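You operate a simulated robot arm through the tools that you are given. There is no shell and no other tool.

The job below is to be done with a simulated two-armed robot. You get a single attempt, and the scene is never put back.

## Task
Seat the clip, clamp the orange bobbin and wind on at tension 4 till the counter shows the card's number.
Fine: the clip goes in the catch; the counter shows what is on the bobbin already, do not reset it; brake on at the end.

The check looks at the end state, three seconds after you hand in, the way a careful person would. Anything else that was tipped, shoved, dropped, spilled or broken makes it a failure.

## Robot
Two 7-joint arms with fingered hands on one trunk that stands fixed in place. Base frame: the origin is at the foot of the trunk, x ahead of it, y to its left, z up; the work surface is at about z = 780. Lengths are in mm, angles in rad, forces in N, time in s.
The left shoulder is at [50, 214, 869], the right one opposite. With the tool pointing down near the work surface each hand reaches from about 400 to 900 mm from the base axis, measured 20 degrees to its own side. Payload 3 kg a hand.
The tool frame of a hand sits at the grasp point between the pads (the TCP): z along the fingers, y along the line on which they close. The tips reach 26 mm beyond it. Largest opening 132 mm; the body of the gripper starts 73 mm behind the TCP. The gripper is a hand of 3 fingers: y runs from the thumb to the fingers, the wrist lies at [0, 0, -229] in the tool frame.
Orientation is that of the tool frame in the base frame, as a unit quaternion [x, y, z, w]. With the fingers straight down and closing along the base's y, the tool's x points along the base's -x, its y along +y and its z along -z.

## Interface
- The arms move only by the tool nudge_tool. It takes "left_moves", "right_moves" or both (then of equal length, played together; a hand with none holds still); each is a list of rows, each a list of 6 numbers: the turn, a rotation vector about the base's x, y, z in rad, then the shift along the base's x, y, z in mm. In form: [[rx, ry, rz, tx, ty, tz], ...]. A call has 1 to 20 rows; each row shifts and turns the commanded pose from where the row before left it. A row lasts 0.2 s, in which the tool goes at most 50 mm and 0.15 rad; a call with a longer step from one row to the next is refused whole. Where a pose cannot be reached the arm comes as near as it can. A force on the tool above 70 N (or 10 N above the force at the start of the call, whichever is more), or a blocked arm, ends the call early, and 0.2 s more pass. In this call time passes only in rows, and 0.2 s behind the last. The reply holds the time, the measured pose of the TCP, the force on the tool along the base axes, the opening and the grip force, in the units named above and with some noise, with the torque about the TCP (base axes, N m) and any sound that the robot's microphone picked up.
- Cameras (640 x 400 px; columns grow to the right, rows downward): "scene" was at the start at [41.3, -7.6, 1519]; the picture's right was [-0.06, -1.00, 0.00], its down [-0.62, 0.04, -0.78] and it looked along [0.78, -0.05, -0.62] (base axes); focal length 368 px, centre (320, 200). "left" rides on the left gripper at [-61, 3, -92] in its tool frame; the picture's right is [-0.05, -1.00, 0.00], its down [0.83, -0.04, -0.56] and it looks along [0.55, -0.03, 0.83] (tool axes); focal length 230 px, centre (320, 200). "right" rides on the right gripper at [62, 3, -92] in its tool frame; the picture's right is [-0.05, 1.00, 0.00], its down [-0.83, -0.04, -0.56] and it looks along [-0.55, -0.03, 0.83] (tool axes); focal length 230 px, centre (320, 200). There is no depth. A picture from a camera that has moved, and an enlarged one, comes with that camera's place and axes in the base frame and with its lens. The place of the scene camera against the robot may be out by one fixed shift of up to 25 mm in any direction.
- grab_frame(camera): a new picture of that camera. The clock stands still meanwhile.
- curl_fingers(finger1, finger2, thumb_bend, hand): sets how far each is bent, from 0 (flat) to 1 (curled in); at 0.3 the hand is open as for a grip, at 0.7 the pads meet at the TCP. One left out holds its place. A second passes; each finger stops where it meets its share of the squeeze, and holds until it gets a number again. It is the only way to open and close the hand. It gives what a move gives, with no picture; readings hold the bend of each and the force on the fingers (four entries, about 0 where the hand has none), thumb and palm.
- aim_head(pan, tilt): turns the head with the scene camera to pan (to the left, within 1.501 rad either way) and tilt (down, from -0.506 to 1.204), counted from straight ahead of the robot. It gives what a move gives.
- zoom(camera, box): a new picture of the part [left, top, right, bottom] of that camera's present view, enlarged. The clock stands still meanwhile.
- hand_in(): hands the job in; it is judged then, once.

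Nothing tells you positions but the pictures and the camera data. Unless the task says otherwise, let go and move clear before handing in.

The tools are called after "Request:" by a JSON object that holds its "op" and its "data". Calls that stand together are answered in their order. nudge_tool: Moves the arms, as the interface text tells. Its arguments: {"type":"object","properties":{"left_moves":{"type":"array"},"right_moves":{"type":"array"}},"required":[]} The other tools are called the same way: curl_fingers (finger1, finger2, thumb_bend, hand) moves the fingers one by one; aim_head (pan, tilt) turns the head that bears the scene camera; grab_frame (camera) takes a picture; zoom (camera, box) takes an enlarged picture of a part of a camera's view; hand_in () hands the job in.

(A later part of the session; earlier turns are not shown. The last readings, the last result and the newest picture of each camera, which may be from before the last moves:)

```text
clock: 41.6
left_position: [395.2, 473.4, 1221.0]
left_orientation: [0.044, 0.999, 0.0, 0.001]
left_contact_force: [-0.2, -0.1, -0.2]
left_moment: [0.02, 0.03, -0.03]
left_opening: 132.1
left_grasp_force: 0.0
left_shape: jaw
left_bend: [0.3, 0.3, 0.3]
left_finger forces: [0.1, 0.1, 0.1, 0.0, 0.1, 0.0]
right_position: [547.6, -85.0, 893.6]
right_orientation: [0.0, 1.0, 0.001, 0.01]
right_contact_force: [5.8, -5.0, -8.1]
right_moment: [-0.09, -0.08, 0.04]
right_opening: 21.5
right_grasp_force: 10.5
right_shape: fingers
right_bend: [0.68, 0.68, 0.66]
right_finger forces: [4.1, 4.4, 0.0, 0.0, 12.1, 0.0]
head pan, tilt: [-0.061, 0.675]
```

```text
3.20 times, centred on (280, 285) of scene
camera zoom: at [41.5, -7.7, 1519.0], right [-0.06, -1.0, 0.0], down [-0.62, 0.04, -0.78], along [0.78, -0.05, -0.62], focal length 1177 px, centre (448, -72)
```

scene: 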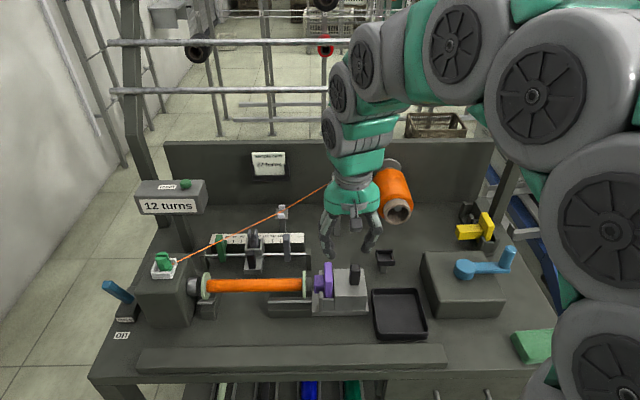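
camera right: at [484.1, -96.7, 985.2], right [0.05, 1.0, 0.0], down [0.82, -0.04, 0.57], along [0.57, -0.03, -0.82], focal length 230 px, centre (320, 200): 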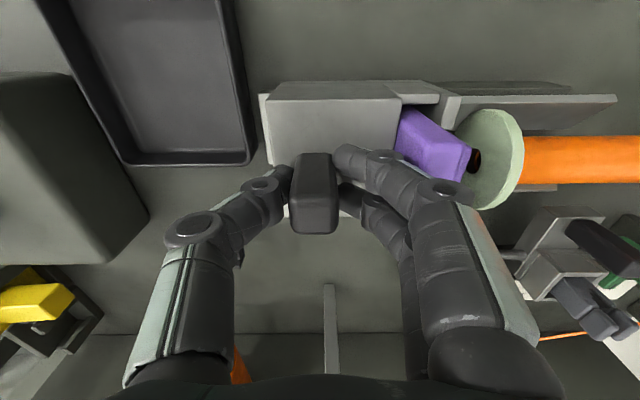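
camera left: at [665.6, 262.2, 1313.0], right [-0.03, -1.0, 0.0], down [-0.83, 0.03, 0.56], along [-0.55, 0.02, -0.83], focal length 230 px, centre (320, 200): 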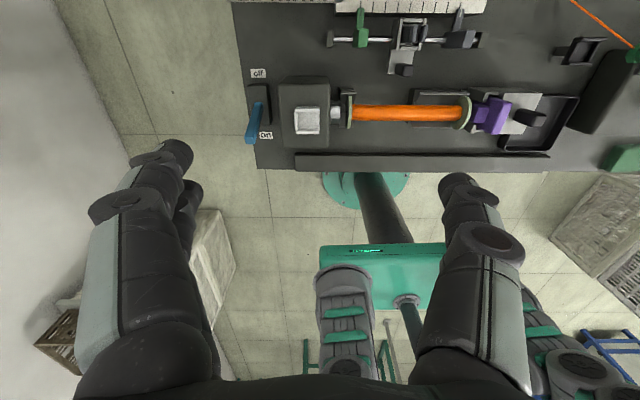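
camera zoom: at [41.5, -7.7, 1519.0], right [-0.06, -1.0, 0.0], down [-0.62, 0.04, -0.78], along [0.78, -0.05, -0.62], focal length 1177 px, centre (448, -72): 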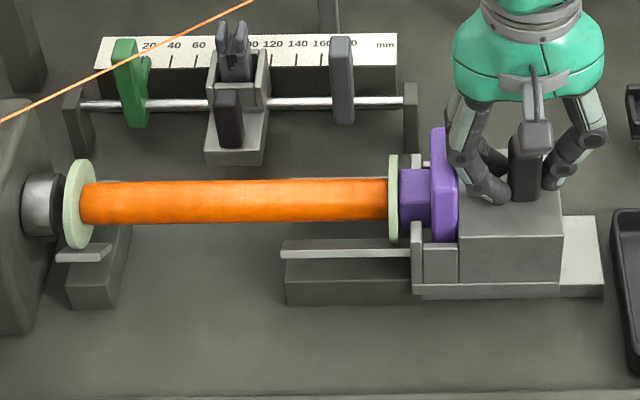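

The stub has reached the flange and nudged the bobbin toward the chuck. I'll push a little further until it is firmly held.

Request:
{"op": "nudge_tool", "data": {"right_moves": [[0, 0, 0, 0, 2, 0], [0, 0, 0, 0, 2, 0]]}}

Request:
{"op": "zoom", "data": {"camera": "scene", "box": [180, 240, 380, 330]}}

Request:
{"op": "zoom", "data": {"camera": "scene", "box": [180, 260, 240, 300]}}

```text
clock: 42.2
left_position: [395.2, 475.0, 1220.8]
left_orientation: [0.044, 0.999, 0.0, -0.001]
left_contact_force: [0.0, 0.7, -1.1]
left_moment: [0.03, 0.0, 0.02]
left_opening: 132.1
left_grasp_force: 0.0
left_shape: jaw
left_bend: [0.3, 0.3, 0.3]
left_finger forces: [0.0, 0.0, 0.1, 0.0, 0.0, 0.1]
right_position: [545.8, -79.9, 893.5]
right_orientation: [0.0, 1.0, 0.001, 0.01]
right_contact_force: [8.4, -4.5, -8.3]
right_moment: [-0.06, -0.19, 0.02]
right_opening: 21.6
right_grasp_force: 10.3
right_shape: fingers
right_bend: [0.68, 0.68, 0.66]
right_finger forces: [4.2, 4.7, 0.0, 0.0, 11.9, 0.0]
head pan, tilt: [-0.061, 0.675]
```

```text
3.20 times, centred on (280, 285) of scene
camera zoom: at [41.6, -7.7, 1519.0], right [-0.06, -1.0, 0.0], down [-0.62, 0.04, -0.78], along [0.78, -0.05, -0.62], focal length 1177 px, centre (448, -72)
```

zoom: 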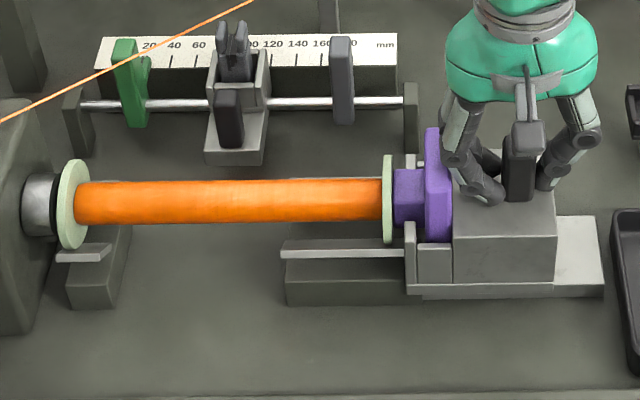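

```text
10.00 times, centred on (210, 280) of scene
camera zoom: at [41.6, -7.7, 1519.0], right [-0.06, -1.0, 0.0], down [-0.62, 0.04, -0.78], along [0.78, -0.05, -0.62], focal length 3678 px, centre (1420, -600)
```

zoom: 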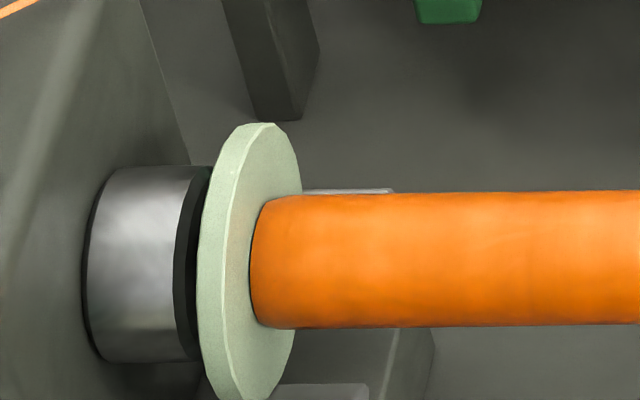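

The left flange is now almost on the chuck. I'll push in 1.5 mm steps and watch the force.

Request:
{"op": "nudge_tool", "data": {"right_moves": [[0, 0, 0, 0.5, 1.5, 0], [0, 0, 0, 0, 1.5, 0]]}}

Request:
{"op": "zoom", "data": {"camera": "scene", "box": [180, 240, 380, 330]}}

```text
clock: 42.9
left_position: [394.6, 473.6, 1221.4]
left_orientation: [0.043, 0.999, 0.0, 0.0]
left_contact_force: [0.6, 0.2, -0.2]
left_moment: [0.0, -0.03, 0.02]
left_opening: 131.9
left_grasp_force: 0.1
left_shape: jaw
left_bend: [0.3, 0.3, 0.3]
left_finger forces: [0.0, 0.1, 0.0, 0.0, 0.0, 0.0]
right_position: [548.6, -77.5, 893.8]
right_orientation: [0.001, 1.0, 0.001, 0.009]
right_contact_force: [4.9, -5.5, -7.3]
right_moment: [-0.13, -0.1, 0.0]
right_opening: 21.3
right_grasp_force: 11.3
right_shape: fingers
right_bend: [0.68, 0.69, 0.66]
right_finger forces: [4.5, 5.2, 0.0, 0.1, 12.6, 0.0]
head pan, tilt: [-0.061, 0.675]
```

```text
3.20 times, centred on (280, 285) of scene
camera zoom: at [41.5, -7.7, 1519.0], right [-0.06, -1.0, 0.0], down [-0.62, 0.04, -0.78], along [0.78, -0.05, -0.62], focal length 1177 px, centre (448, -72)
```

zoom: 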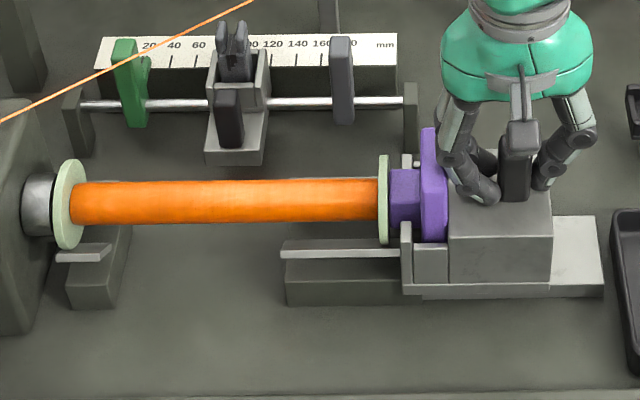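

It still moves easily, with the flange closing on the chuck face. I'll keep going in small steps until the resistance rises.

Request:
{"op": "nudge_tool", "data": {"right_moves": [[0, 0, 0, 0, 1.5, 0], [0, 0, 0, 0, 1.5, 0]]}}

Request:
{"op": "zoom", "data": {"camera": "scene", "box": [180, 260, 240, 300]}}

Request:
{"op": "zoom", "data": {"camera": "scene", "box": [290, 250, 386, 310]}}

```text
clock: 43.5
left_position: [394.4, 474.9, 1220.9]
left_orientation: [0.044, 0.999, 0.0, 0.0]
left_contact_force: [0.5, -0.5, 0.1]
left_moment: [0.02, 0.0, 0.0]
left_opening: 131.9
left_grasp_force: 0.0
left_shape: jaw
left_bend: [0.3, 0.3, 0.3]
left_finger forces: [0.0, 0.0, 0.0, 0.0, 0.0, 0.1]
right_position: [549.1, -74.5, 893.4]
right_orientation: [0.001, 1.0, 0.0, 0.009]
right_contact_force: [2.0, -13.1, -0.7]
right_moment: [-0.03, -0.06, 0.04]
right_opening: 21.0
right_grasp_force: 16.4
right_shape: fingers
right_bend: [0.69, 0.69, 0.66]
right_finger forces: [7.2, 9.0, 0.1, 0.0, 15.7, 0.0]
head pan, tilt: [-0.061, 0.675]
```

```text
10.00 times, centred on (210, 280) of scene
camera zoom: at [41.4, -7.9, 1519.0], right [-0.06, -1.0, 0.0], down [-0.62, 0.04, -0.78], along [0.78, -0.05, -0.62], focal length 3678 px, centre (1420, -600)
```

zoom: 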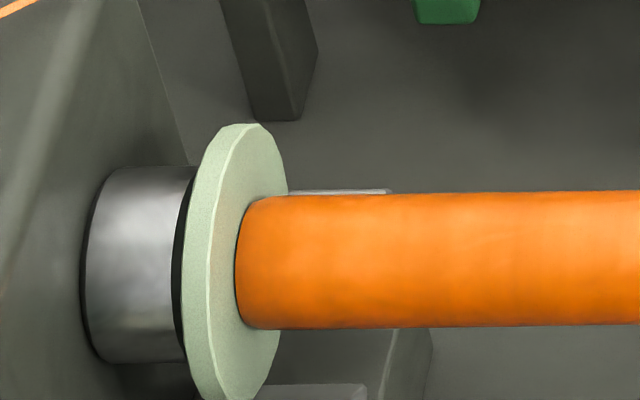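

```text
6.67 times, centred on (338, 280) of scene
camera zoom: at [41.4, -7.9, 1519.0], right [-0.06, -1.0, 0.0], down [-0.62, 0.04, -0.78], along [0.78, -0.05, -0.62], focal length 2452 px, centre (200, -333)
```

zoom: 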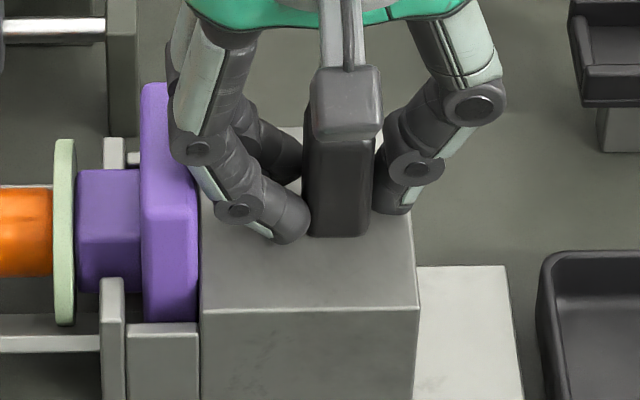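

Resistance has risen to 13 N, so the bobbin has met the chuck. I'll press a little harder to make the clamp firm.

Request:
{"op": "nudge_tool", "data": {"right_moves": [[0, 0, 0, 0, 1.5, 0]]}}

Request:
{"op": "nudge_tool", "data": {"right_moves": [[0, 0, 0, 0, 1.5, 0]]}}

Request:
{"op": "zoom", "data": {"camera": "scene", "box": [180, 240, 380, 330]}}

```text
clock: 43.9
left_position: [395.0, 474.5, 1220.7]
left_orientation: [0.043, 0.999, 0.0, 0.0]
left_contact_force: [-0.2, 0.2, 0.0]
left_moment: [-0.02, 0.0, -0.02]
left_opening: 131.8
left_grasp_force: 0.0
left_shape: jaw
left_bend: [0.3, 0.3, 0.3]
left_finger forces: [0.0, 0.0, 0.0, 0.0, 0.1, 0.0]
right_position: [547.1, -73.2, 892.1]
right_orientation: [0.001, 1.0, 0.001, 0.01]
right_contact_force: [2.0, -18.7, 3.6]
right_moment: [0.06, -0.05, 0.01]
right_opening: 21.4
right_grasp_force: 18.6
right_shape: fingers
right_bend: [0.7, 0.7, 0.65]
right_finger forces: [8.8, 10.5, 0.1, 0.0, 17.7, 0.0]
head pan, tilt: [-0.061, 0.675]
```

```text
clock: 44.2
left_position: [395.6, 473.9, 1220.3]
left_orientation: [0.044, 0.999, 0.0, -0.001]
left_contact_force: [-0.2, -0.5, -0.2]
left_moment: [0.01, -0.03, -0.03]
left_opening: 131.9
left_grasp_force: 0.0
left_shape: jaw
left_bend: [0.3, 0.3, 0.3]
left_finger forces: [0.1, 0.1, 0.1, 0.1, 0.1, 0.1]
right_position: [548.2, -72.8, 893.7]
right_orientation: [0.001, 1.0, 0.001, 0.01]
right_contact_force: [2.7, -22.2, 6.2]
right_moment: [-0.01, -0.04, -0.01]
right_opening: 21.3
right_grasp_force: 20.2
right_shape: fingers
right_bend: [0.7, 0.7, 0.65]
right_finger forces: [9.5, 10.9, 0.1, 0.1, 19.2, 0.1]
head pan, tilt: [-0.061, 0.675]
```

```text
3.20 times, centred on (280, 285) of scene
camera zoom: at [41.3, -8.0, 1519.0], right [-0.06, -1.0, 0.0], down [-0.62, 0.04, -0.78], along [0.78, -0.05, -0.62], focal length 1177 px, centre (448, -72)
```

zoom: 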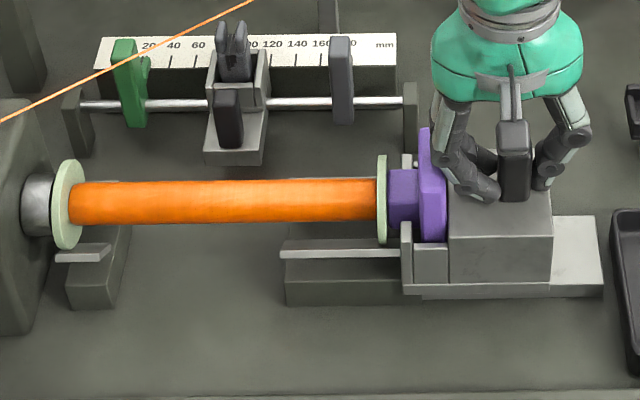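

It is firm at 22 N. I'll add a bit more push to be sure it locks, then release and see whether it stays.

Request:
{"op": "nudge_tool", "data": {"right_moves": [[0, 0, 0, 0, 3, 0], [0, 0, 0, 0, 2, 0]]}}

Request:
{"op": "zoom", "data": {"camera": "scene", "box": [180, 240, 380, 330]}}

```text
clock: 44.9
left_position: [395.2, 473.1, 1220.1]
left_orientation: [0.043, 0.999, 0.0, 0.0]
left_contact_force: [-0.1, -0.2, -0.3]
left_moment: [0.0, -0.01, 0.03]
left_opening: 131.7
left_grasp_force: 0.1
left_shape: jaw
left_bend: [0.3, 0.3, 0.3]
left_finger forces: [0.0, 0.0, 0.1, 0.1, 0.1, 0.1]
right_position: [548.5, -68.0, 894.8]
right_orientation: [0.001, 1.0, 0.001, 0.009]
right_contact_force: [-2.6, -33.8, 19.5]
right_moment: [0.04, 0.04, 0.07]
right_opening: 21.3
right_grasp_force: 26.3
right_shape: fingers
right_bend: [0.71, 0.71, 0.64]
right_finger forces: [14.4, 14.3, 0.0, 0.0, 23.8, 0.1]
head pan, tilt: [-0.061, 0.675]
```

```text
3.20 times, centred on (280, 285) of scene
camera zoom: at [41.1, -8.2, 1519.0], right [-0.06, -1.0, 0.0], down [-0.62, 0.04, -0.78], along [0.78, -0.05, -0.62], focal length 1177 px, centre (448, -72)
```

zoom: 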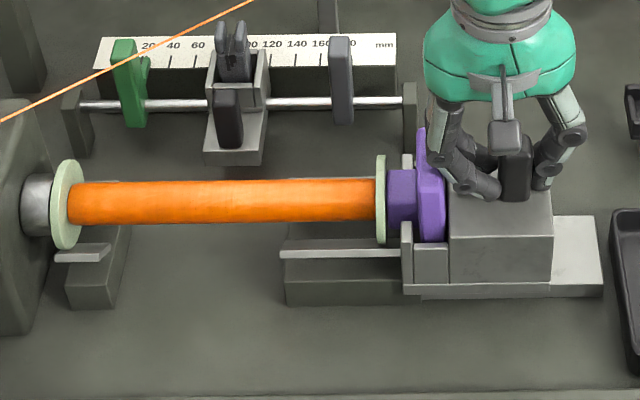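

The block no longer moves at 34 N. I'll relax the push, open the fingers and lift off to see whether the clamp holds.

Request:
{"op": "nudge_tool", "data": {"right_moves": [[0, 0, 0, 0, -3, 0], [0, 0, 0, 0, -1, 0]]}}

Request:
{"op": "curl_fingers", "data": {"hand": "right", "finger1": 0.57, "finger2": 0.57, "thumb_bend": 0.57}}

Request:
{"op": "zoom", "data": {"camera": "scene", "box": [180, 240, 380, 330]}}

Request:
{"op": "grab_frame", "data": {"camera": "right"}}

```text
clock: 45.5
left_position: [394.0, 473.9, 1219.5]
left_orientation: [0.043, 0.999, 0.0, 0.0]
left_contact_force: [0.4, -0.2, -0.3]
left_moment: [0.0, -0.05, -0.01]
left_opening: 132.1
left_grasp_force: 0.1
left_shape: jaw
left_bend: [0.3, 0.3, 0.3]
left_finger forces: [0.0, 0.1, 0.0, 0.0, 0.0, 0.0]
right_position: [548.0, -71.2, 894.9]
right_orientation: [0.0, 1.0, 0.001, 0.01]
right_contact_force: [4.1, -18.5, 8.4]
right_moment: [-0.29, -0.04, -0.08]
right_opening: 21.6
right_grasp_force: 15.6
right_shape: fingers
right_bend: [0.71, 0.71, 0.64]
right_finger forces: [6.2, 7.6, 0.0, 0.0, 17.9, 0.0]
head pan, tilt: [-0.061, 0.675]
```

```text
clock: 46.5
left_position: [393.8, 475.0, 1220.8]
left_orientation: [0.044, 0.999, 0.0, 0.0]
left_contact_force: [-0.4, 0.2, 0.5]
left_moment: [0.01, -0.01, 0.02]
left_opening: 131.7
left_grasp_force: 0.0
left_shape: jaw
left_bend: [0.3, 0.3, 0.3]
left_finger forces: [0.1, 0.0, 0.0, 0.0, 0.1, 0.0]
right_position: [548.2, -71.9, 895.3]
right_orientation: [0.001, 1.0, 0.001, 0.01]
right_contact_force: [-2.0, -22.1, 28.8]
right_moment: [-0.39, 0.17, -0.07]
right_opening: 36.0
right_grasp_force: 22.7
right_shape: fingers
right_bend: [0.6, 0.61, 0.57]
right_finger forces: [10.0, 11.3, 0.1, 0.0, 23.7, 0.1]
head pan, tilt: [-0.061, 0.675]
```

```text
3.20 times, centred on (280, 285) of scene
camera zoom: at [41.0, -7.9, 1519.0], right [-0.06, -1.0, 0.0], down [-0.62, 0.04, -0.78], along [0.78, -0.05, -0.62], focal length 1177 px, centre (448, -72)
```

zoom: 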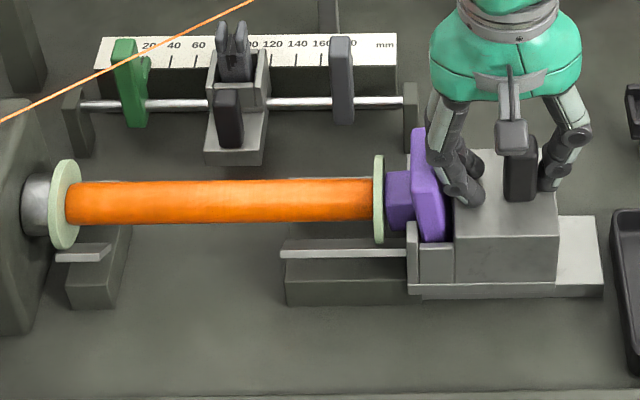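

```text
taken
camera right: at [484.3, -69.1, 986.1], right [0.05, 1.0, 0.0], down [0.82, -0.05, 0.57], along [0.57, -0.03, -0.82], focal length 230 px, centre (320, 200)
```

right: 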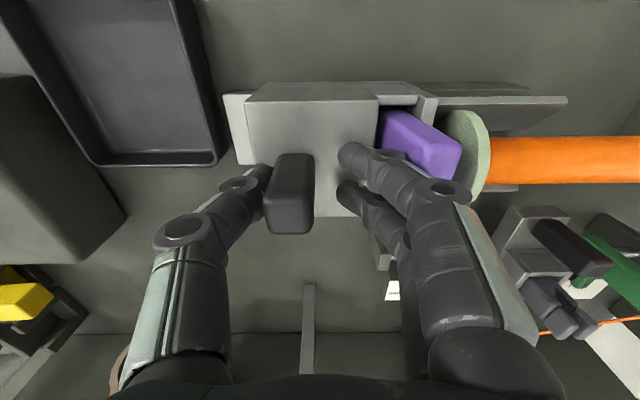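

Opening the fingers pressed them against the purple insert, which now looks tilted. I'll immediately curl the two fingers back in to relieve it, before lifting.

Request:
{"op": "curl_fingers", "data": {"hand": "right", "finger1": 0.67, "finger2": 0.67}}

Request:
{"op": "zoom", "data": {"camera": "scene", "box": [290, 230, 386, 310]}}

Request:
{"op": "zoom", "data": {"camera": "right", "box": [230, 80, 510, 250]}}

```text
clock: 47.5
left_position: [394.1, 474.3, 1219.8]
left_orientation: [0.044, 0.999, 0.0, 0.0]
left_contact_force: [-0.6, 0.6, -0.6]
left_moment: [0.03, 0.0, 0.05]
left_opening: 131.9
left_grasp_force: 0.0
left_shape: jaw
left_bend: [0.3, 0.3, 0.3]
left_finger forces: [0.0, 0.1, 0.0, 0.0, 0.2, 0.1]
right_position: [549.3, -70.0, 893.8]
right_orientation: [0.0, 1.0, 0.0, 0.009]
right_contact_force: [-0.4, -1.4, 26.7]
right_moment: [-0.98, 0.11, -0.05]
right_opening: 31.1
right_grasp_force: 14.6
right_shape: fingers
right_bend: [0.67, 0.67, 0.57]
right_finger forces: [0.0, 0.0, 0.1, 0.0, 28.7, 0.0]
head pan, tilt: [-0.061, 0.675]
```

```text
5.00 times, centred on (338, 270) of scene
camera zoom: at [41.1, -7.6, 1519.0], right [-0.06, -1.0, 0.0], down [-0.62, 0.04, -0.78], along [0.78, -0.05, -0.62], focal length 1839 px, centre (230, -150)
```

zoom: 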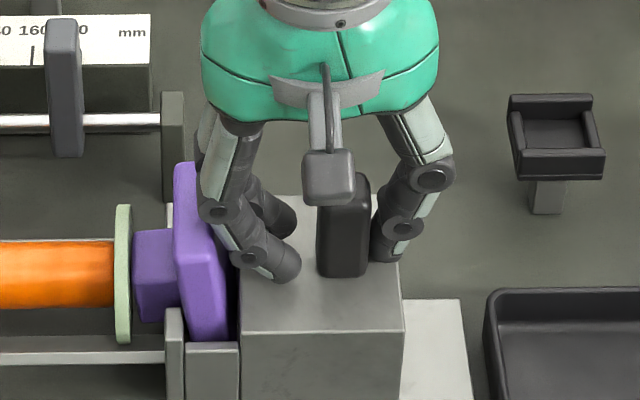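

```text
2.29 times, centred on (370, 165) of right
camera zoom: at [484.3, -68.6, 986.0], right [0.05, 1.0, 0.0], down [0.82, -0.04, 0.57], along [0.57, -0.03, -0.82], focal length 526 px, centre (206, 280)
```

zoom: 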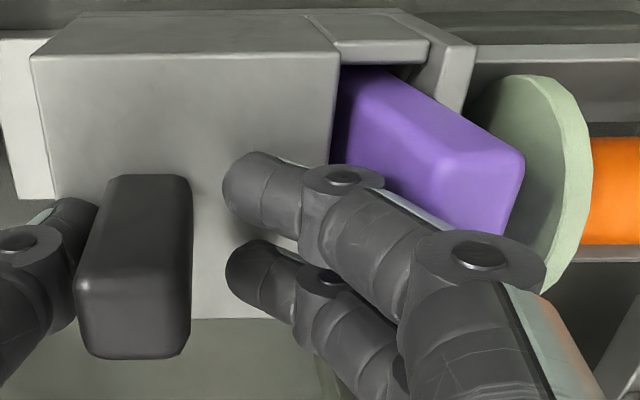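

The fingers are off the insert; it leans a little in its socket because the tailstock backed off slightly. I'll lift straight up, then push the handle from its right side with closed fingers so nothing presses on the insert.

Request:
{"op": "nudge_tool", "data": {"right_moves": [[0, 0, 0, 0, 0, 5], [0, 0, 0, 0, 0, 15], [0, 0, 0, 0, 0, 25], [0, 0, 0, 0, 0, 30], [0, 0, 0, 0, -10, 20]]}}

Request:
{"op": "zoom", "data": {"camera": "scene", "box": [180, 230, 380, 330]}}

Request:
{"op": "grab_frame", "data": {"camera": "right"}}

```text
clock: 48.6
left_position: [394.4, 474.0, 1220.3]
left_orientation: [0.044, 0.999, 0.0, -0.001]
left_contact_force: [-1.1, 0.7, -0.8]
left_moment: [-0.05, 0.03, -0.01]
left_opening: 132.4
left_grasp_force: 0.3
left_shape: jaw
left_bend: [0.3, 0.3, 0.3]
left_finger forces: [0.0, 0.0, 0.1, 0.0, 0.1, 0.0]
right_position: [548.7, -79.5, 989.5]
right_orientation: [0.0, 1.0, 0.0, 0.009]
right_contact_force: [-1.2, 0.7, 0.0]
right_moment: [-0.02, 0.01, -0.02]
right_opening: 30.9
right_grasp_force: 0.1
right_shape: fingers
right_bend: [0.67, 0.67, 0.56]
right_finger forces: [0.1, 0.0, 0.0, 0.1, 0.1, 0.1]
head pan, tilt: [-0.061, 0.675]
```

```text
3.20 times, centred on (280, 280) of scene
camera zoom: at [41.3, -7.6, 1519.0], right [-0.06, -1.0, 0.0], down [-0.62, 0.04, -0.78], along [0.78, -0.05, -0.62], focal length 1177 px, centre (448, -56)
```

zoom: 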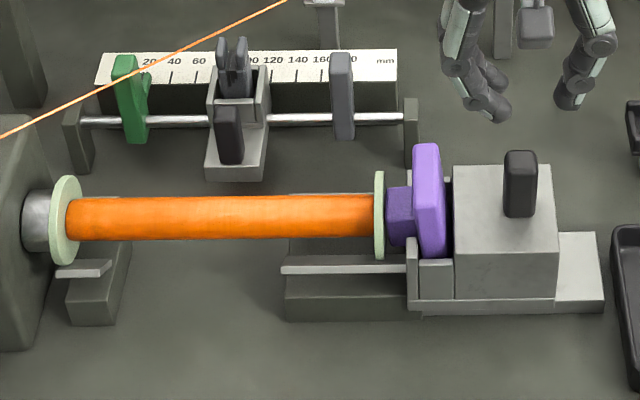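

```text
taken
camera right: at [484.8, -77.8, 1080.9], right [0.05, 1.0, 0.0], down [0.82, -0.04, 0.57], along [0.57, -0.03, -0.82], focal length 230 px, centre (320, 200)
```

right: 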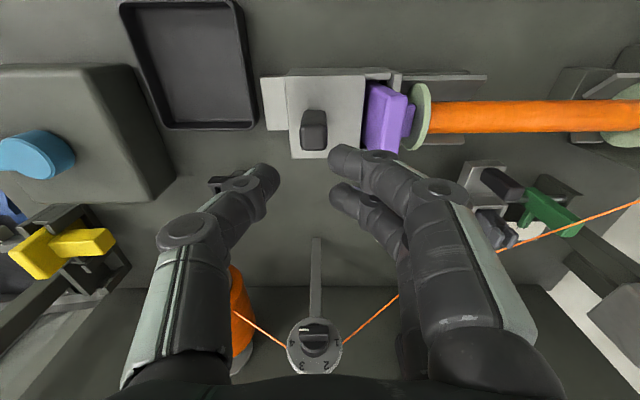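

The insert has mostly righted itself and the tailstock sits about 3 mm back. I'll close the hand to a fist and place it to the right of the handle.

Request:
{"op": "curl_fingers", "data": {"hand": "right", "finger1": 0.7, "finger2": 0.7, "thumb_bend": 0.7}}

Request:
{"op": "nudge_tool", "data": {"right_moves": [[0, 0, 0, -2, -30, 0], [0, 0, 0, -2, -30, -10], [0, 0, 0, 0, 0, -25], [0, 0, 0, 0, 0, -25], [0, 0, 0, 0, 0, -20]]}}

Request:
{"op": "grab_frame", "data": {"camera": "right"}}

Request:
{"op": "zoom", "data": {"camera": "scene", "box": [300, 200, 420, 320]}}

```text
clock: 49.6
left_position: [393.8, 475.3, 1220.2]
left_orientation: [0.044, 0.999, 0.0, 0.001]
left_contact_force: [-0.4, 0.2, -0.2]
left_moment: [-0.01, 0.02, 0.02]
left_opening: 131.8
left_grasp_force: 0.0
left_shape: jaw
left_bend: [0.3, 0.3, 0.3]
left_finger forces: [0.0, 0.0, 0.0, 0.0, 0.0, 0.0]
right_position: [549.6, -80.4, 989.8]
right_orientation: [0.001, 1.0, 0.001, 0.01]
right_contact_force: [-0.1, -0.3, -0.5]
right_moment: [0.0, -0.01, -0.02]
right_opening: 6.4
right_grasp_force: 0.0
right_shape: fingers
right_bend: [0.7, 0.7, 0.7]
right_finger forces: [0.0, 0.0, 0.0, 0.0, 0.1, 0.0]
head pan, tilt: [-0.061, 0.675]
```

```text
clock: 50.9
left_position: [394.9, 474.6, 1219.9]
left_orientation: [0.044, 0.999, 0.001, 0.0]
left_contact_force: [-0.4, -0.2, -0.1]
left_moment: [-0.01, -0.01, -0.01]
left_opening: 132.0
left_grasp_force: 0.0
left_shape: jaw
left_bend: [0.3, 0.3, 0.3]
left_finger forces: [0.1, 0.1, 0.1, 0.1, 0.0, 0.0]
right_position: [543.5, -141.4, 907.8]
right_orientation: [0.0, 1.0, 0.001, 0.009]
right_contact_force: [-0.3, -0.1, 0.3]
right_moment: [0.02, 0.0, -0.02]
right_opening: 6.0
right_grasp_force: 0.1
right_shape: fingers
right_bend: [0.7, 0.7, 0.7]
right_finger forces: [0.0, 0.1, 0.1, 0.1, 0.0, 0.0]
head pan, tilt: [-0.061, 0.675]
```

```text
taken
camera right: at [480.6, -138.7, 999.5], right [0.05, 1.0, 0.0], down [0.82, -0.04, 0.57], along [0.57, -0.03, -0.82], focal length 230 px, centre (320, 200)
```

right: 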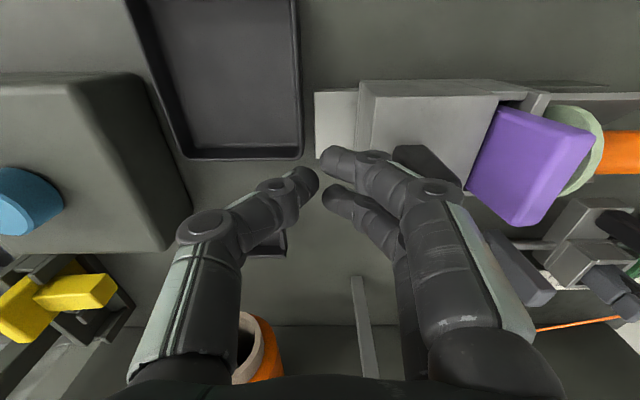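

```text
3.33 times, centred on (360, 260) of scene
camera zoom: at [41.4, -7.6, 1519.0], right [-0.06, -1.0, 0.0], down [-0.62, 0.04, -0.78], along [0.78, -0.05, -0.62], focal length 1226 px, centre (187, 0)
```

zoom: 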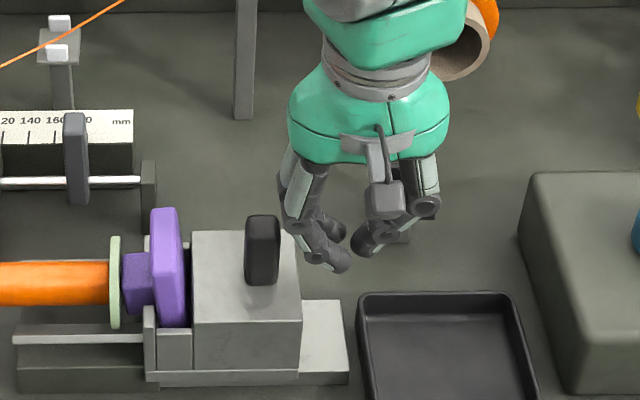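

The fist is to the right of the handle. I'll lower slightly and push the handle to the left in small steps.

Request:
{"op": "nudge_tool", "data": {"right_moves": [[0, 0, 0, 0, 0, -6], [0, 0, 0, 0, 10, 0], [0, 0, 0, 0, 8, 0]]}}

Request:
{"op": "zoom", "data": {"camera": "scene", "box": [280, 220, 400, 320]}}

```text
clock: 51.6
left_position: [395.6, 473.9, 1220.7]
left_orientation: [0.044, 0.999, 0.0, 0.0]
left_contact_force: [0.2, 0.2, 0.0]
left_moment: [0.0, -0.02, 0.04]
left_opening: 131.7
left_grasp_force: 0.0
left_shape: jaw
left_bend: [0.3, 0.3, 0.3]
left_finger forces: [0.0, 0.0, 0.1, 0.0, 0.0, 0.0]
right_position: [542.9, -124.7, 903.1]
right_orientation: [0.001, 1.0, 0.0, 0.009]
right_contact_force: [-0.5, -20.2, 11.0]
right_moment: [0.51, -0.03, -0.05]
right_opening: 1.1
right_grasp_force: 10.2
right_shape: fingers
right_bend: [0.71, 0.71, 0.7]
right_finger forces: [9.3, 12.9, 0.0, 0.1, 0.1, 0.1]
head pan, tilt: [-0.061, 0.675]
```

```text
4.00 times, centred on (340, 270) of scene
camera zoom: at [41.2, -8.0, 1519.0], right [-0.06, -1.0, 0.0], down [-0.62, 0.04, -0.78], along [0.78, -0.05, -0.62], focal length 1471 px, centre (240, -80)
```

zoom: 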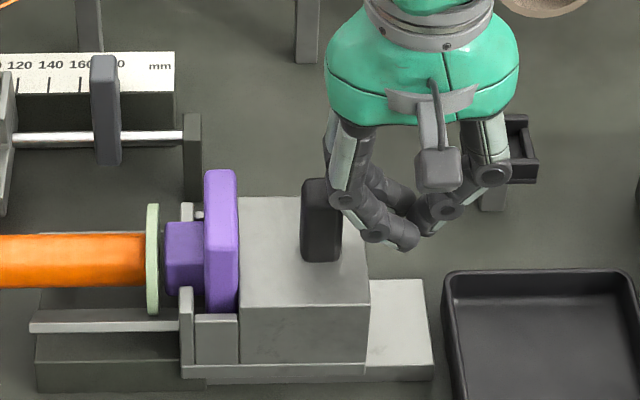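

The insert is upright again and pressed flush against the bobbin at 20 N. I'll push a bit harder, then back the hand straight off to the right.

Request:
{"op": "nudge_tool", "data": {"right_moves": [[0, 0, 0, 0, 3, 0], [0, 0, 0, 0, 3, 0], [0, 0, 0, 0, 3, 0]]}}

Request:
{"op": "zoom", "data": {"camera": "scene", "box": [180, 240, 380, 330]}}

```text
clock: 52.5
left_position: [395.5, 472.9, 1221.6]
left_orientation: [0.044, 0.999, 0.0, 0.001]
left_contact_force: [-0.7, -0.4, -0.6]
left_moment: [0.02, 0.01, 0.0]
left_opening: 132.2
left_grasp_force: 0.0
left_shape: jaw
left_bend: [0.3, 0.3, 0.3]
left_finger forces: [0.0, 0.1, 0.0, 0.0, 0.0, 0.1]
right_position: [544.0, -116.0, 902.0]
right_orientation: [0.001, 1.0, -0.001, 0.009]
right_contact_force: [-8.1, -47.9, 18.5]
right_moment: [0.81, -0.09, 0.08]
right_opening: 0.0
right_grasp_force: 24.9
right_shape: fingers
right_bend: [0.71, 0.7, 0.69]
right_finger forces: [24.6, 26.0, 0.0, 0.1, 0.1, 0.1]
head pan, tilt: [-0.061, 0.675]
```

```text
3.20 times, centred on (280, 285) of scene
camera zoom: at [41.0, -8.4, 1519.0], right [-0.06, -1.0, 0.0], down [-0.62, 0.04, -0.78], along [0.78, -0.05, -0.62], focal length 1177 px, centre (448, -72)
```

zoom: 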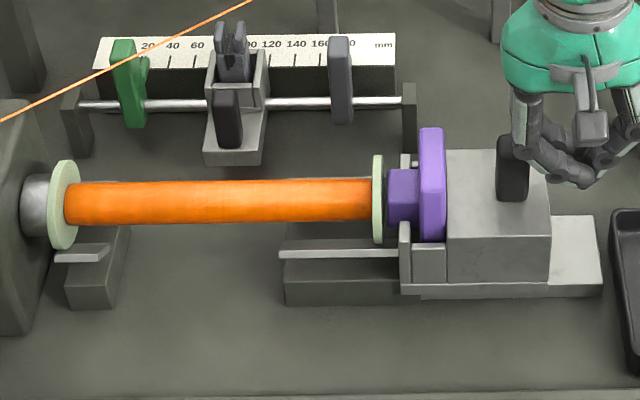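

The clamp is firm at 48 N. I'll back the hand off to the right and check that the tailstock stays.

Request:
{"op": "nudge_tool", "data": {"right_moves": [[0, 0, 0, 0, -5, 0], [0, 0, 0, 0, -10, 0], [0, 0, 0, 0, -15, 5], [0, 0, 0, 0, 0, 30]]}}

Request:
{"op": "zoom", "data": {"camera": "scene", "box": [180, 240, 380, 330]}}

Request:
{"op": "grab_frame", "data": {"camera": "right"}}

```text
clock: 53.5
left_position: [393.6, 473.7, 1219.5]
left_orientation: [0.042, 0.999, 0.0, 0.0]
left_contact_force: [0.1, 1.3, 0.1]
left_moment: [0.01, 0.0, 0.03]
left_opening: 131.8
left_grasp_force: 0.0
left_shape: jaw
left_bend: [0.3, 0.3, 0.3]
left_finger forces: [0.0, 0.0, 0.0, 0.1, 0.1, 0.0]
right_position: [543.9, -143.8, 937.7]
right_orientation: [0.0, 1.0, 0.002, 0.011]
right_contact_force: [0.0, 0.0, -0.9]
right_moment: [-0.02, 0.02, 0.01]
right_opening: 5.9
right_grasp_force: 0.0
right_shape: fingers
right_bend: [0.7, 0.7, 0.7]
right_finger forces: [0.0, 0.1, 0.1, 0.0, 0.1, 0.0]
head pan, tilt: [-0.061, 0.675]
```

```text
3.20 times, centred on (280, 285) of scene
camera zoom: at [41.3, -7.6, 1519.0], right [-0.06, -1.0, 0.0], down [-0.62, 0.04, -0.78], along [0.78, -0.05, -0.62], focal length 1177 px, centre (448, -72)
```

zoom: 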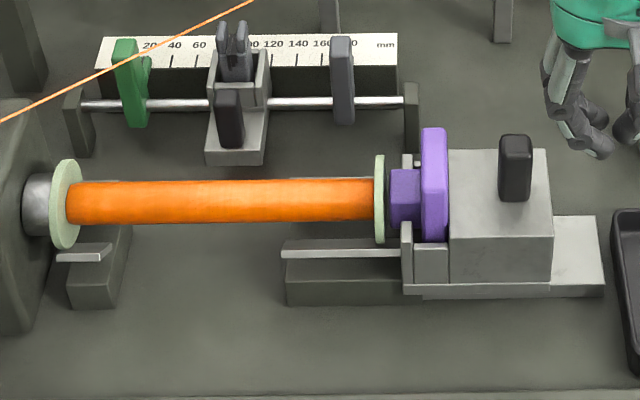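

```text
taken
camera right: at [480.8, -140.7, 1029.4], right [0.05, 1.0, 0.0], down [0.82, -0.05, 0.57], along [0.57, -0.03, -0.82], focal length 230 px, centre (320, 200)
```

right: 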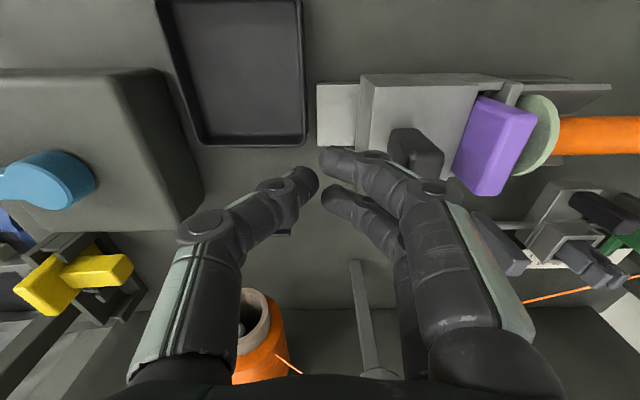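

The tailstock stayed. I'll enlarge both bobbin ends to confirm there is no gap.

Request:
{"op": "zoom", "data": {"camera": "scene", "box": [286, 255, 334, 305]}}

Request:
{"op": "zoom", "data": {"camera": "scene", "box": [180, 260, 228, 305]}}

Request:
{"op": "zoom", "data": {"camera": "right", "box": [440, 70, 620, 210]}}

```text
8.00 times, centred on (310, 280) of scene
camera zoom: at [41.3, -7.6, 1519.0], right [-0.06, -1.0, 0.0], down [-0.62, 0.04, -0.78], along [0.78, -0.05, -0.62], focal length 2943 px, centre (400, -440)
```

zoom: 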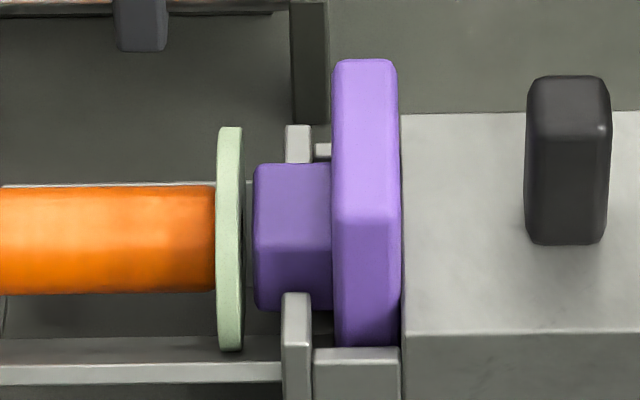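

```text
8.89 times, centred on (204, 282) of scene
camera zoom: at [41.3, -7.6, 1519.0], right [-0.06, -1.0, 0.0], down [-0.62, 0.04, -0.78], along [0.78, -0.05, -0.62], focal length 3270 px, centre (1351, -533)
```

zoom: 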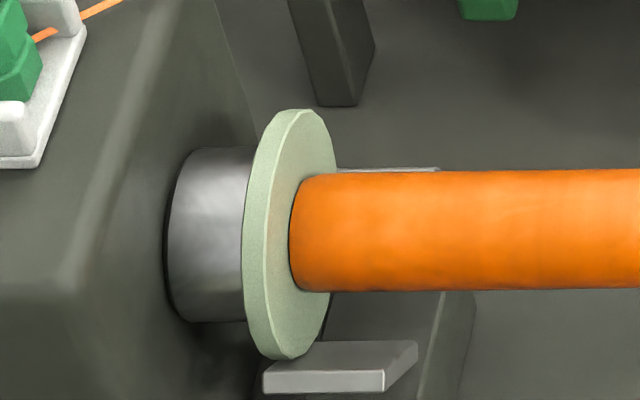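

```text
2.86 times, centred on (530, 140) of right
camera zoom: at [480.8, -140.7, 1029.4], right [0.05, 1.0, 0.0], down [0.82, -0.05, 0.57], along [0.57, -0.03, -0.82], focal length 657 px, centre (-280, 371)
```

zoom: 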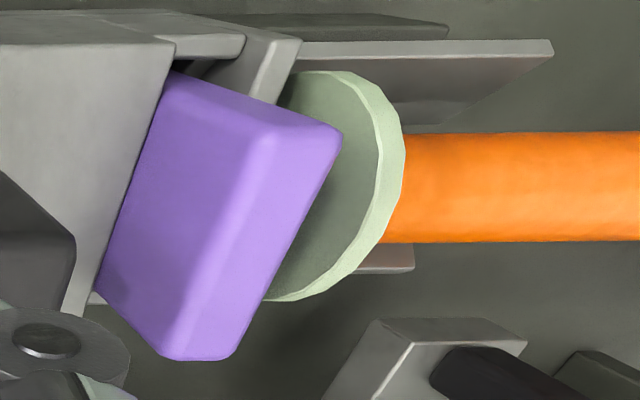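

There is a thin gap between flange and stub rim, possibly with a centre pin bridging it. I'll enlarge further to see what makes contact.

Request:
{"op": "zoom", "data": {"camera": "scene", "box": [300, 266, 324, 290]}}

Request:
{"op": "zoom", "data": {"camera": "scene", "box": [312, 255, 336, 279]}}

```text
16.00 times, centred on (312, 278) of scene
camera zoom: at [41.3, -7.6, 1519.0], right [-0.06, -1.0, 0.0], down [-0.62, 0.04, -0.78], along [0.78, -0.05, -0.62], focal length 5885 px, centre (448, -1048)
```

zoom: 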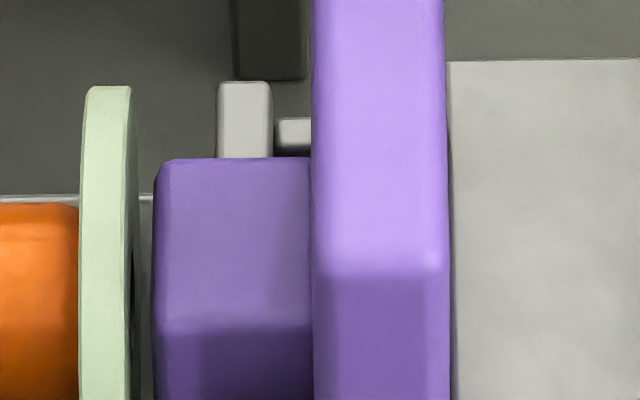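

```text
16.00 times, centred on (324, 267) of scene
camera zoom: at [41.3, -7.6, 1519.0], right [-0.06, -1.0, 0.0], down [-0.62, 0.04, -0.78], along [0.78, -0.05, -0.62], focal length 5885 px, centre (256, -872)
```

zoom: 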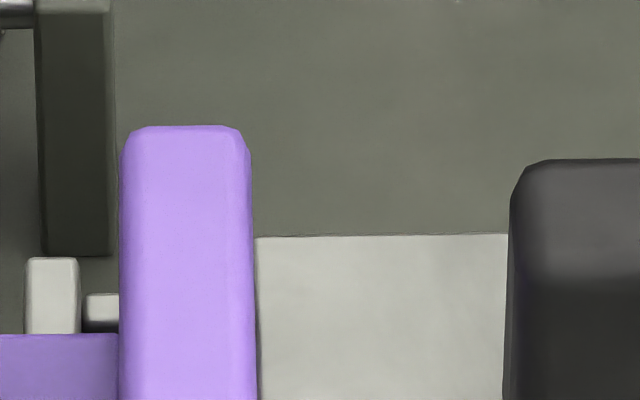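

Request:
{"op": "zoom", "data": {"camera": "scene", "box": [300, 278, 324, 302]}}

Request:
{"op": "zoom", "data": {"camera": "scene", "box": [190, 264, 214, 304]}}

```text
16.00 times, centred on (312, 290) of scene
camera zoom: at [41.3, -7.6, 1519.0], right [-0.06, -1.0, 0.0], down [-0.62, 0.04, -0.78], along [0.78, -0.05, -0.62], focal length 5885 px, centre (448, -1240)
```

zoom: 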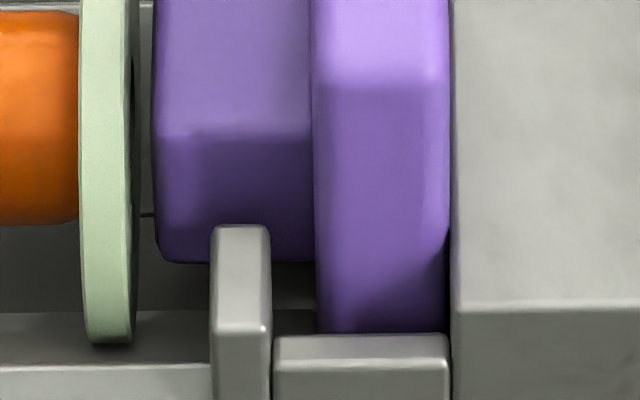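

```text
10.00 times, centred on (202, 284) of scene
camera zoom: at [41.3, -7.6, 1519.0], right [-0.06, -1.0, 0.0], down [-0.62, 0.04, -0.78], along [0.78, -0.05, -0.62], focal length 3678 px, centre (1500, -640)
```

zoom: 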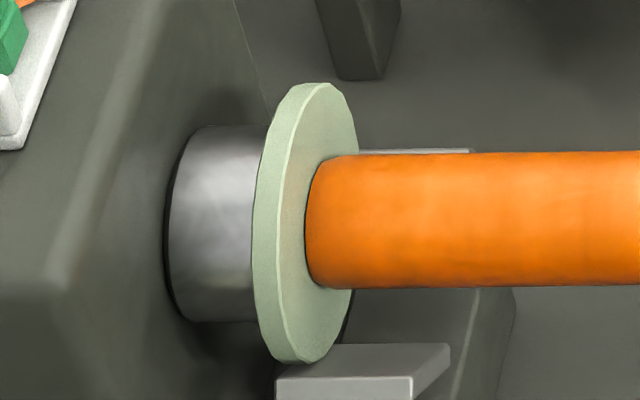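

The stub face ends about 2 mm short of the flange even though the tailstock stopped moving at 48 N. Before going on, I want to compare this with the yellow insert's stub length.

Request:
{"op": "zoom", "data": {"camera": "scene", "box": [445, 195, 525, 255]}}

Request:
{"op": "zoom", "data": {"camera": "right", "box": [0, 220, 160, 330]}}

Request:
{"op": "grab_frame", "data": {"camera": "scene"}}

```text
6.67 times, centred on (485, 225) of scene
camera zoom: at [41.3, -7.6, 1519.0], right [-0.06, -1.0, 0.0], down [-0.62, 0.04, -0.78], along [0.78, -0.05, -0.62], focal length 2452 px, centre (-780, 33)
```

zoom: 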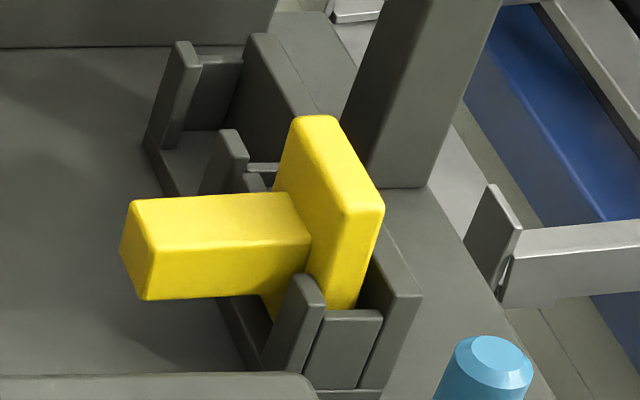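

```text
3.64 times, centred on (80, 275) of right
camera zoom: at [480.8, -140.7, 1029.4], right [0.05, 1.0, 0.0], down [0.82, -0.05, 0.57], along [0.57, -0.03, -0.82], focal length 837 px, centre (1193, -73)
```

zoom: 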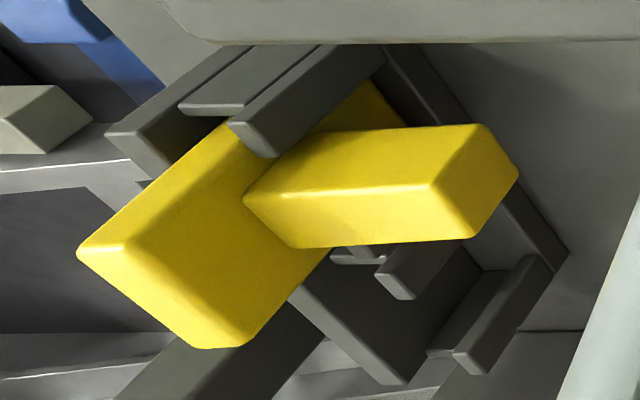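

```text
taken
```

scene: 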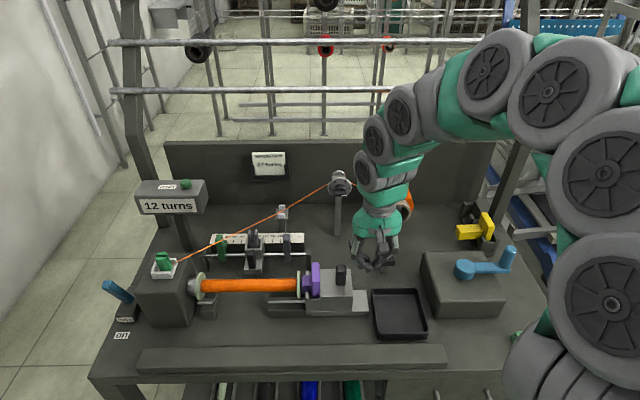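

The yellow stub is about 65 mm long versus 22 mm for the purple one, so yellow is far too long for this bobbin, and purple is right. The remaining gap is only about 1.5 mm; I'll push the handle again, looking closely at the gap while under load.

Request:
{"op": "nudge_tool", "data": {"right_moves": [[0, 0, 0, 0, 0, -18], [0, 0, 0, 0, 0, -18], [0, 0, 0, 0, 15, 0], [0, 0, 0, 0, 5, 0]]}}

Request:
{"op": "zoom", "data": {"camera": "scene", "box": [292, 262, 332, 302]}}

Request:
{"op": "nudge_tool", "data": {"right_moves": [[0, 0, 0, 0, 4, 0], [0, 0, 0, 0, 4, 0]]}}

Request:
{"op": "zoom", "data": {"camera": "scene", "box": [292, 262, 332, 302]}}

```text
clock: 54.5
left_position: [395.8, 473.0, 1220.0]
left_orientation: [0.044, 0.999, 0.001, 0.0]
left_contact_force: [-0.7, 0.8, -0.4]
left_moment: [-0.04, -0.01, 0.02]
left_opening: 131.9
left_grasp_force: 0.0
left_shape: jaw
left_bend: [0.3, 0.3, 0.3]
left_finger forces: [0.0, 0.0, 0.0, 0.0, 0.0, 0.0]
right_position: [543.3, -127.2, 900.4]
right_orientation: [0.001, 1.0, 0.0, 0.009]
right_contact_force: [-2.3, -18.7, 10.0]
right_moment: [0.5, -0.06, 0.03]
right_opening: 1.2
right_grasp_force: 10.7
right_shape: fingers
right_bend: [0.71, 0.71, 0.7]
right_finger forces: [8.8, 13.0, 0.0, 0.0, 0.0, 0.1]
head pan, tilt: [-0.061, 0.675]
```

```text
10.00 times, centred on (312, 282) of scene
camera zoom: at [41.2, -8.0, 1519.0], right [-0.06, -1.0, 0.0], down [-0.62, 0.04, -0.78], along [0.78, -0.05, -0.62], focal length 3678 px, centre (400, -620)
```

zoom: 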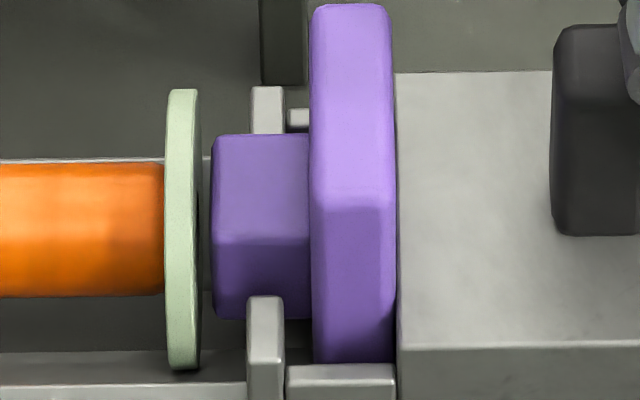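

```text
clock: 55.0
left_position: [394.3, 472.6, 1220.0]
left_orientation: [0.043, 0.999, 0.0, 0.0]
left_contact_force: [-0.1, -0.3, 0.0]
left_moment: [0.01, 0.04, 0.02]
left_opening: 131.8
left_grasp_force: 0.0
left_shape: jaw
left_bend: [0.3, 0.3, 0.3]
left_finger forces: [0.0, 0.0, 0.1, 0.0, 0.1, 0.1]
right_position: [542.9, -118.4, 901.5]
right_orientation: [0.001, 1.0, 0.001, 0.01]
right_contact_force: [-6.2, -45.5, 20.7]
right_moment: [0.95, -0.11, 0.1]
right_opening: 0.0
right_grasp_force: 25.1
right_shape: fingers
right_bend: [0.71, 0.7, 0.69]
right_finger forces: [23.9, 26.3, 0.0, 0.1, 0.1, 0.0]
head pan, tilt: [-0.061, 0.675]
```

```text
10.00 times, centred on (312, 282) of scene
camera zoom: at [41.0, -8.4, 1519.0], right [-0.06, -1.0, 0.0], down [-0.62, 0.04, -0.78], along [0.78, -0.05, -0.62], focal length 3678 px, centre (400, -620)
```

zoom: 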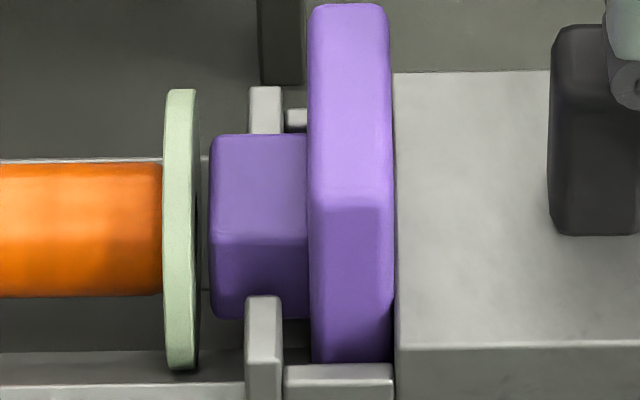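

The gap stays the same under load, so the tailstock is at its end of travel with the bobbin against the chuck; I'll see during winding whether the bobbin is driven. I'll back the right hand off and bring the left hand, partly closed, over the brake lever (tip about [532, 388, 921], leaning to "on").

Request:
{"op": "nudge_tool", "data": {"right_moves": [[0, 0, 0, 0, -8, 0], [0, 0, 0, 0, -15, 0], [0, 0, 0, 0, -5, 25], [0, 0, 0, 0, -20, 35], [0, 0, 0, 0, -30, 30]], "left_moves": [[0, 0, 0, 25, -17, -35], [0, 0, 0, 25, -17, -35], [0, 0, 0, 25, -17, -35], [0, 0, 0, 25, -17, -35], [0, 0, 0, 25, -17, -35]]}}

Request:
{"op": "curl_fingers", "data": {"hand": "left", "finger1": 0.56, "finger2": 0.56, "thumb_bend": 0.56}}

Request:
{"op": "grab_frame", "data": {"camera": "left"}}

Request:
{"op": "grab_frame", "data": {"camera": "scene"}}

```text
clock: 56.2
left_position: [520.1, 391.4, 1043.5]
left_orientation: [0.043, 0.999, 0.002, 0.0]
left_contact_force: [0.7, 0.2, 0.1]
left_moment: [0.0, -0.02, 0.0]
left_opening: 132.1
left_grasp_force: 0.0
left_shape: jaw
left_bend: [0.3, 0.3, 0.3]
left_finger forces: [0.0, 0.1, 0.1, 0.0, 0.1, 0.0]
right_position: [543.7, -193.0, 993.2]
right_orientation: [0.001, 1.0, 0.001, 0.008]
right_contact_force: [-0.9, 0.8, 0.9]
right_moment: [0.01, -0.01, 0.02]
right_opening: 5.7
right_grasp_force: 0.1
right_shape: fingers
right_bend: [0.7, 0.7, 0.7]
right_finger forces: [0.0, 0.1, 0.1, 0.0, 0.1, 0.0]
head pan, tilt: [-0.061, 0.675]
```

```text
clock: 57.2
left_position: [520.0, 390.5, 1045.8]
left_orientation: [0.044, 0.999, 0.0, 0.0]
left_contact_force: [0.7, 0.3, 0.1]
left_moment: [0.04, 0.01, -0.01]
left_opening: 48.4
left_grasp_force: 0.1
left_shape: fingers
left_bend: [0.56, 0.56, 0.56]
left_finger forces: [0.0, 0.0, 0.0, 0.1, 0.1, 0.0]
right_position: [544.0, -193.2, 992.7]
right_orientation: [-0.001, 1.0, 0.001, 0.008]
right_contact_force: [-1.2, 0.5, 0.7]
right_moment: [0.0, 0.03, -0.04]
right_opening: 5.5
right_grasp_force: 0.0
right_shape: fingers
right_bend: [0.7, 0.7, 0.7]
right_finger forces: [0.0, 0.0, 0.1, 0.0, 0.0, 0.1]
head pan, tilt: [-0.061, 0.675]
```

```text
taken
camera left: at [581.0, 388.0, 1137.3], right [-0.03, -1.0, 0.0], down [-0.83, 0.03, 0.56], along [-0.55, 0.02, -0.83], focal length 230 px, centre (320, 200)
```

left: 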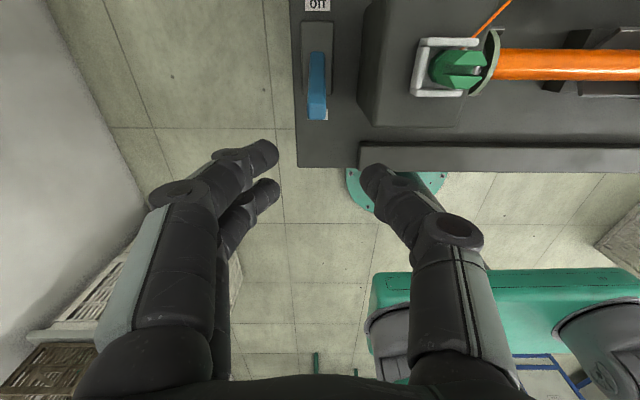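

```text
taken
```

scene: 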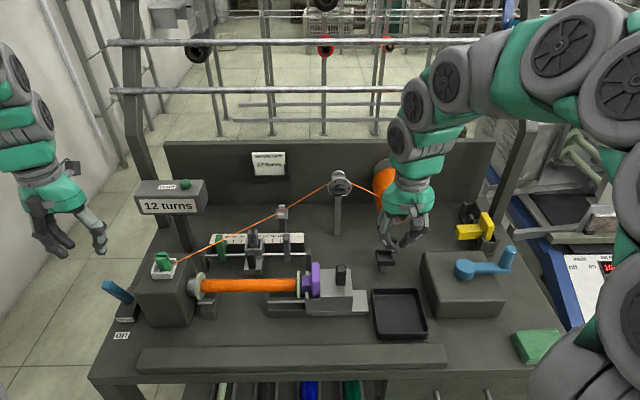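

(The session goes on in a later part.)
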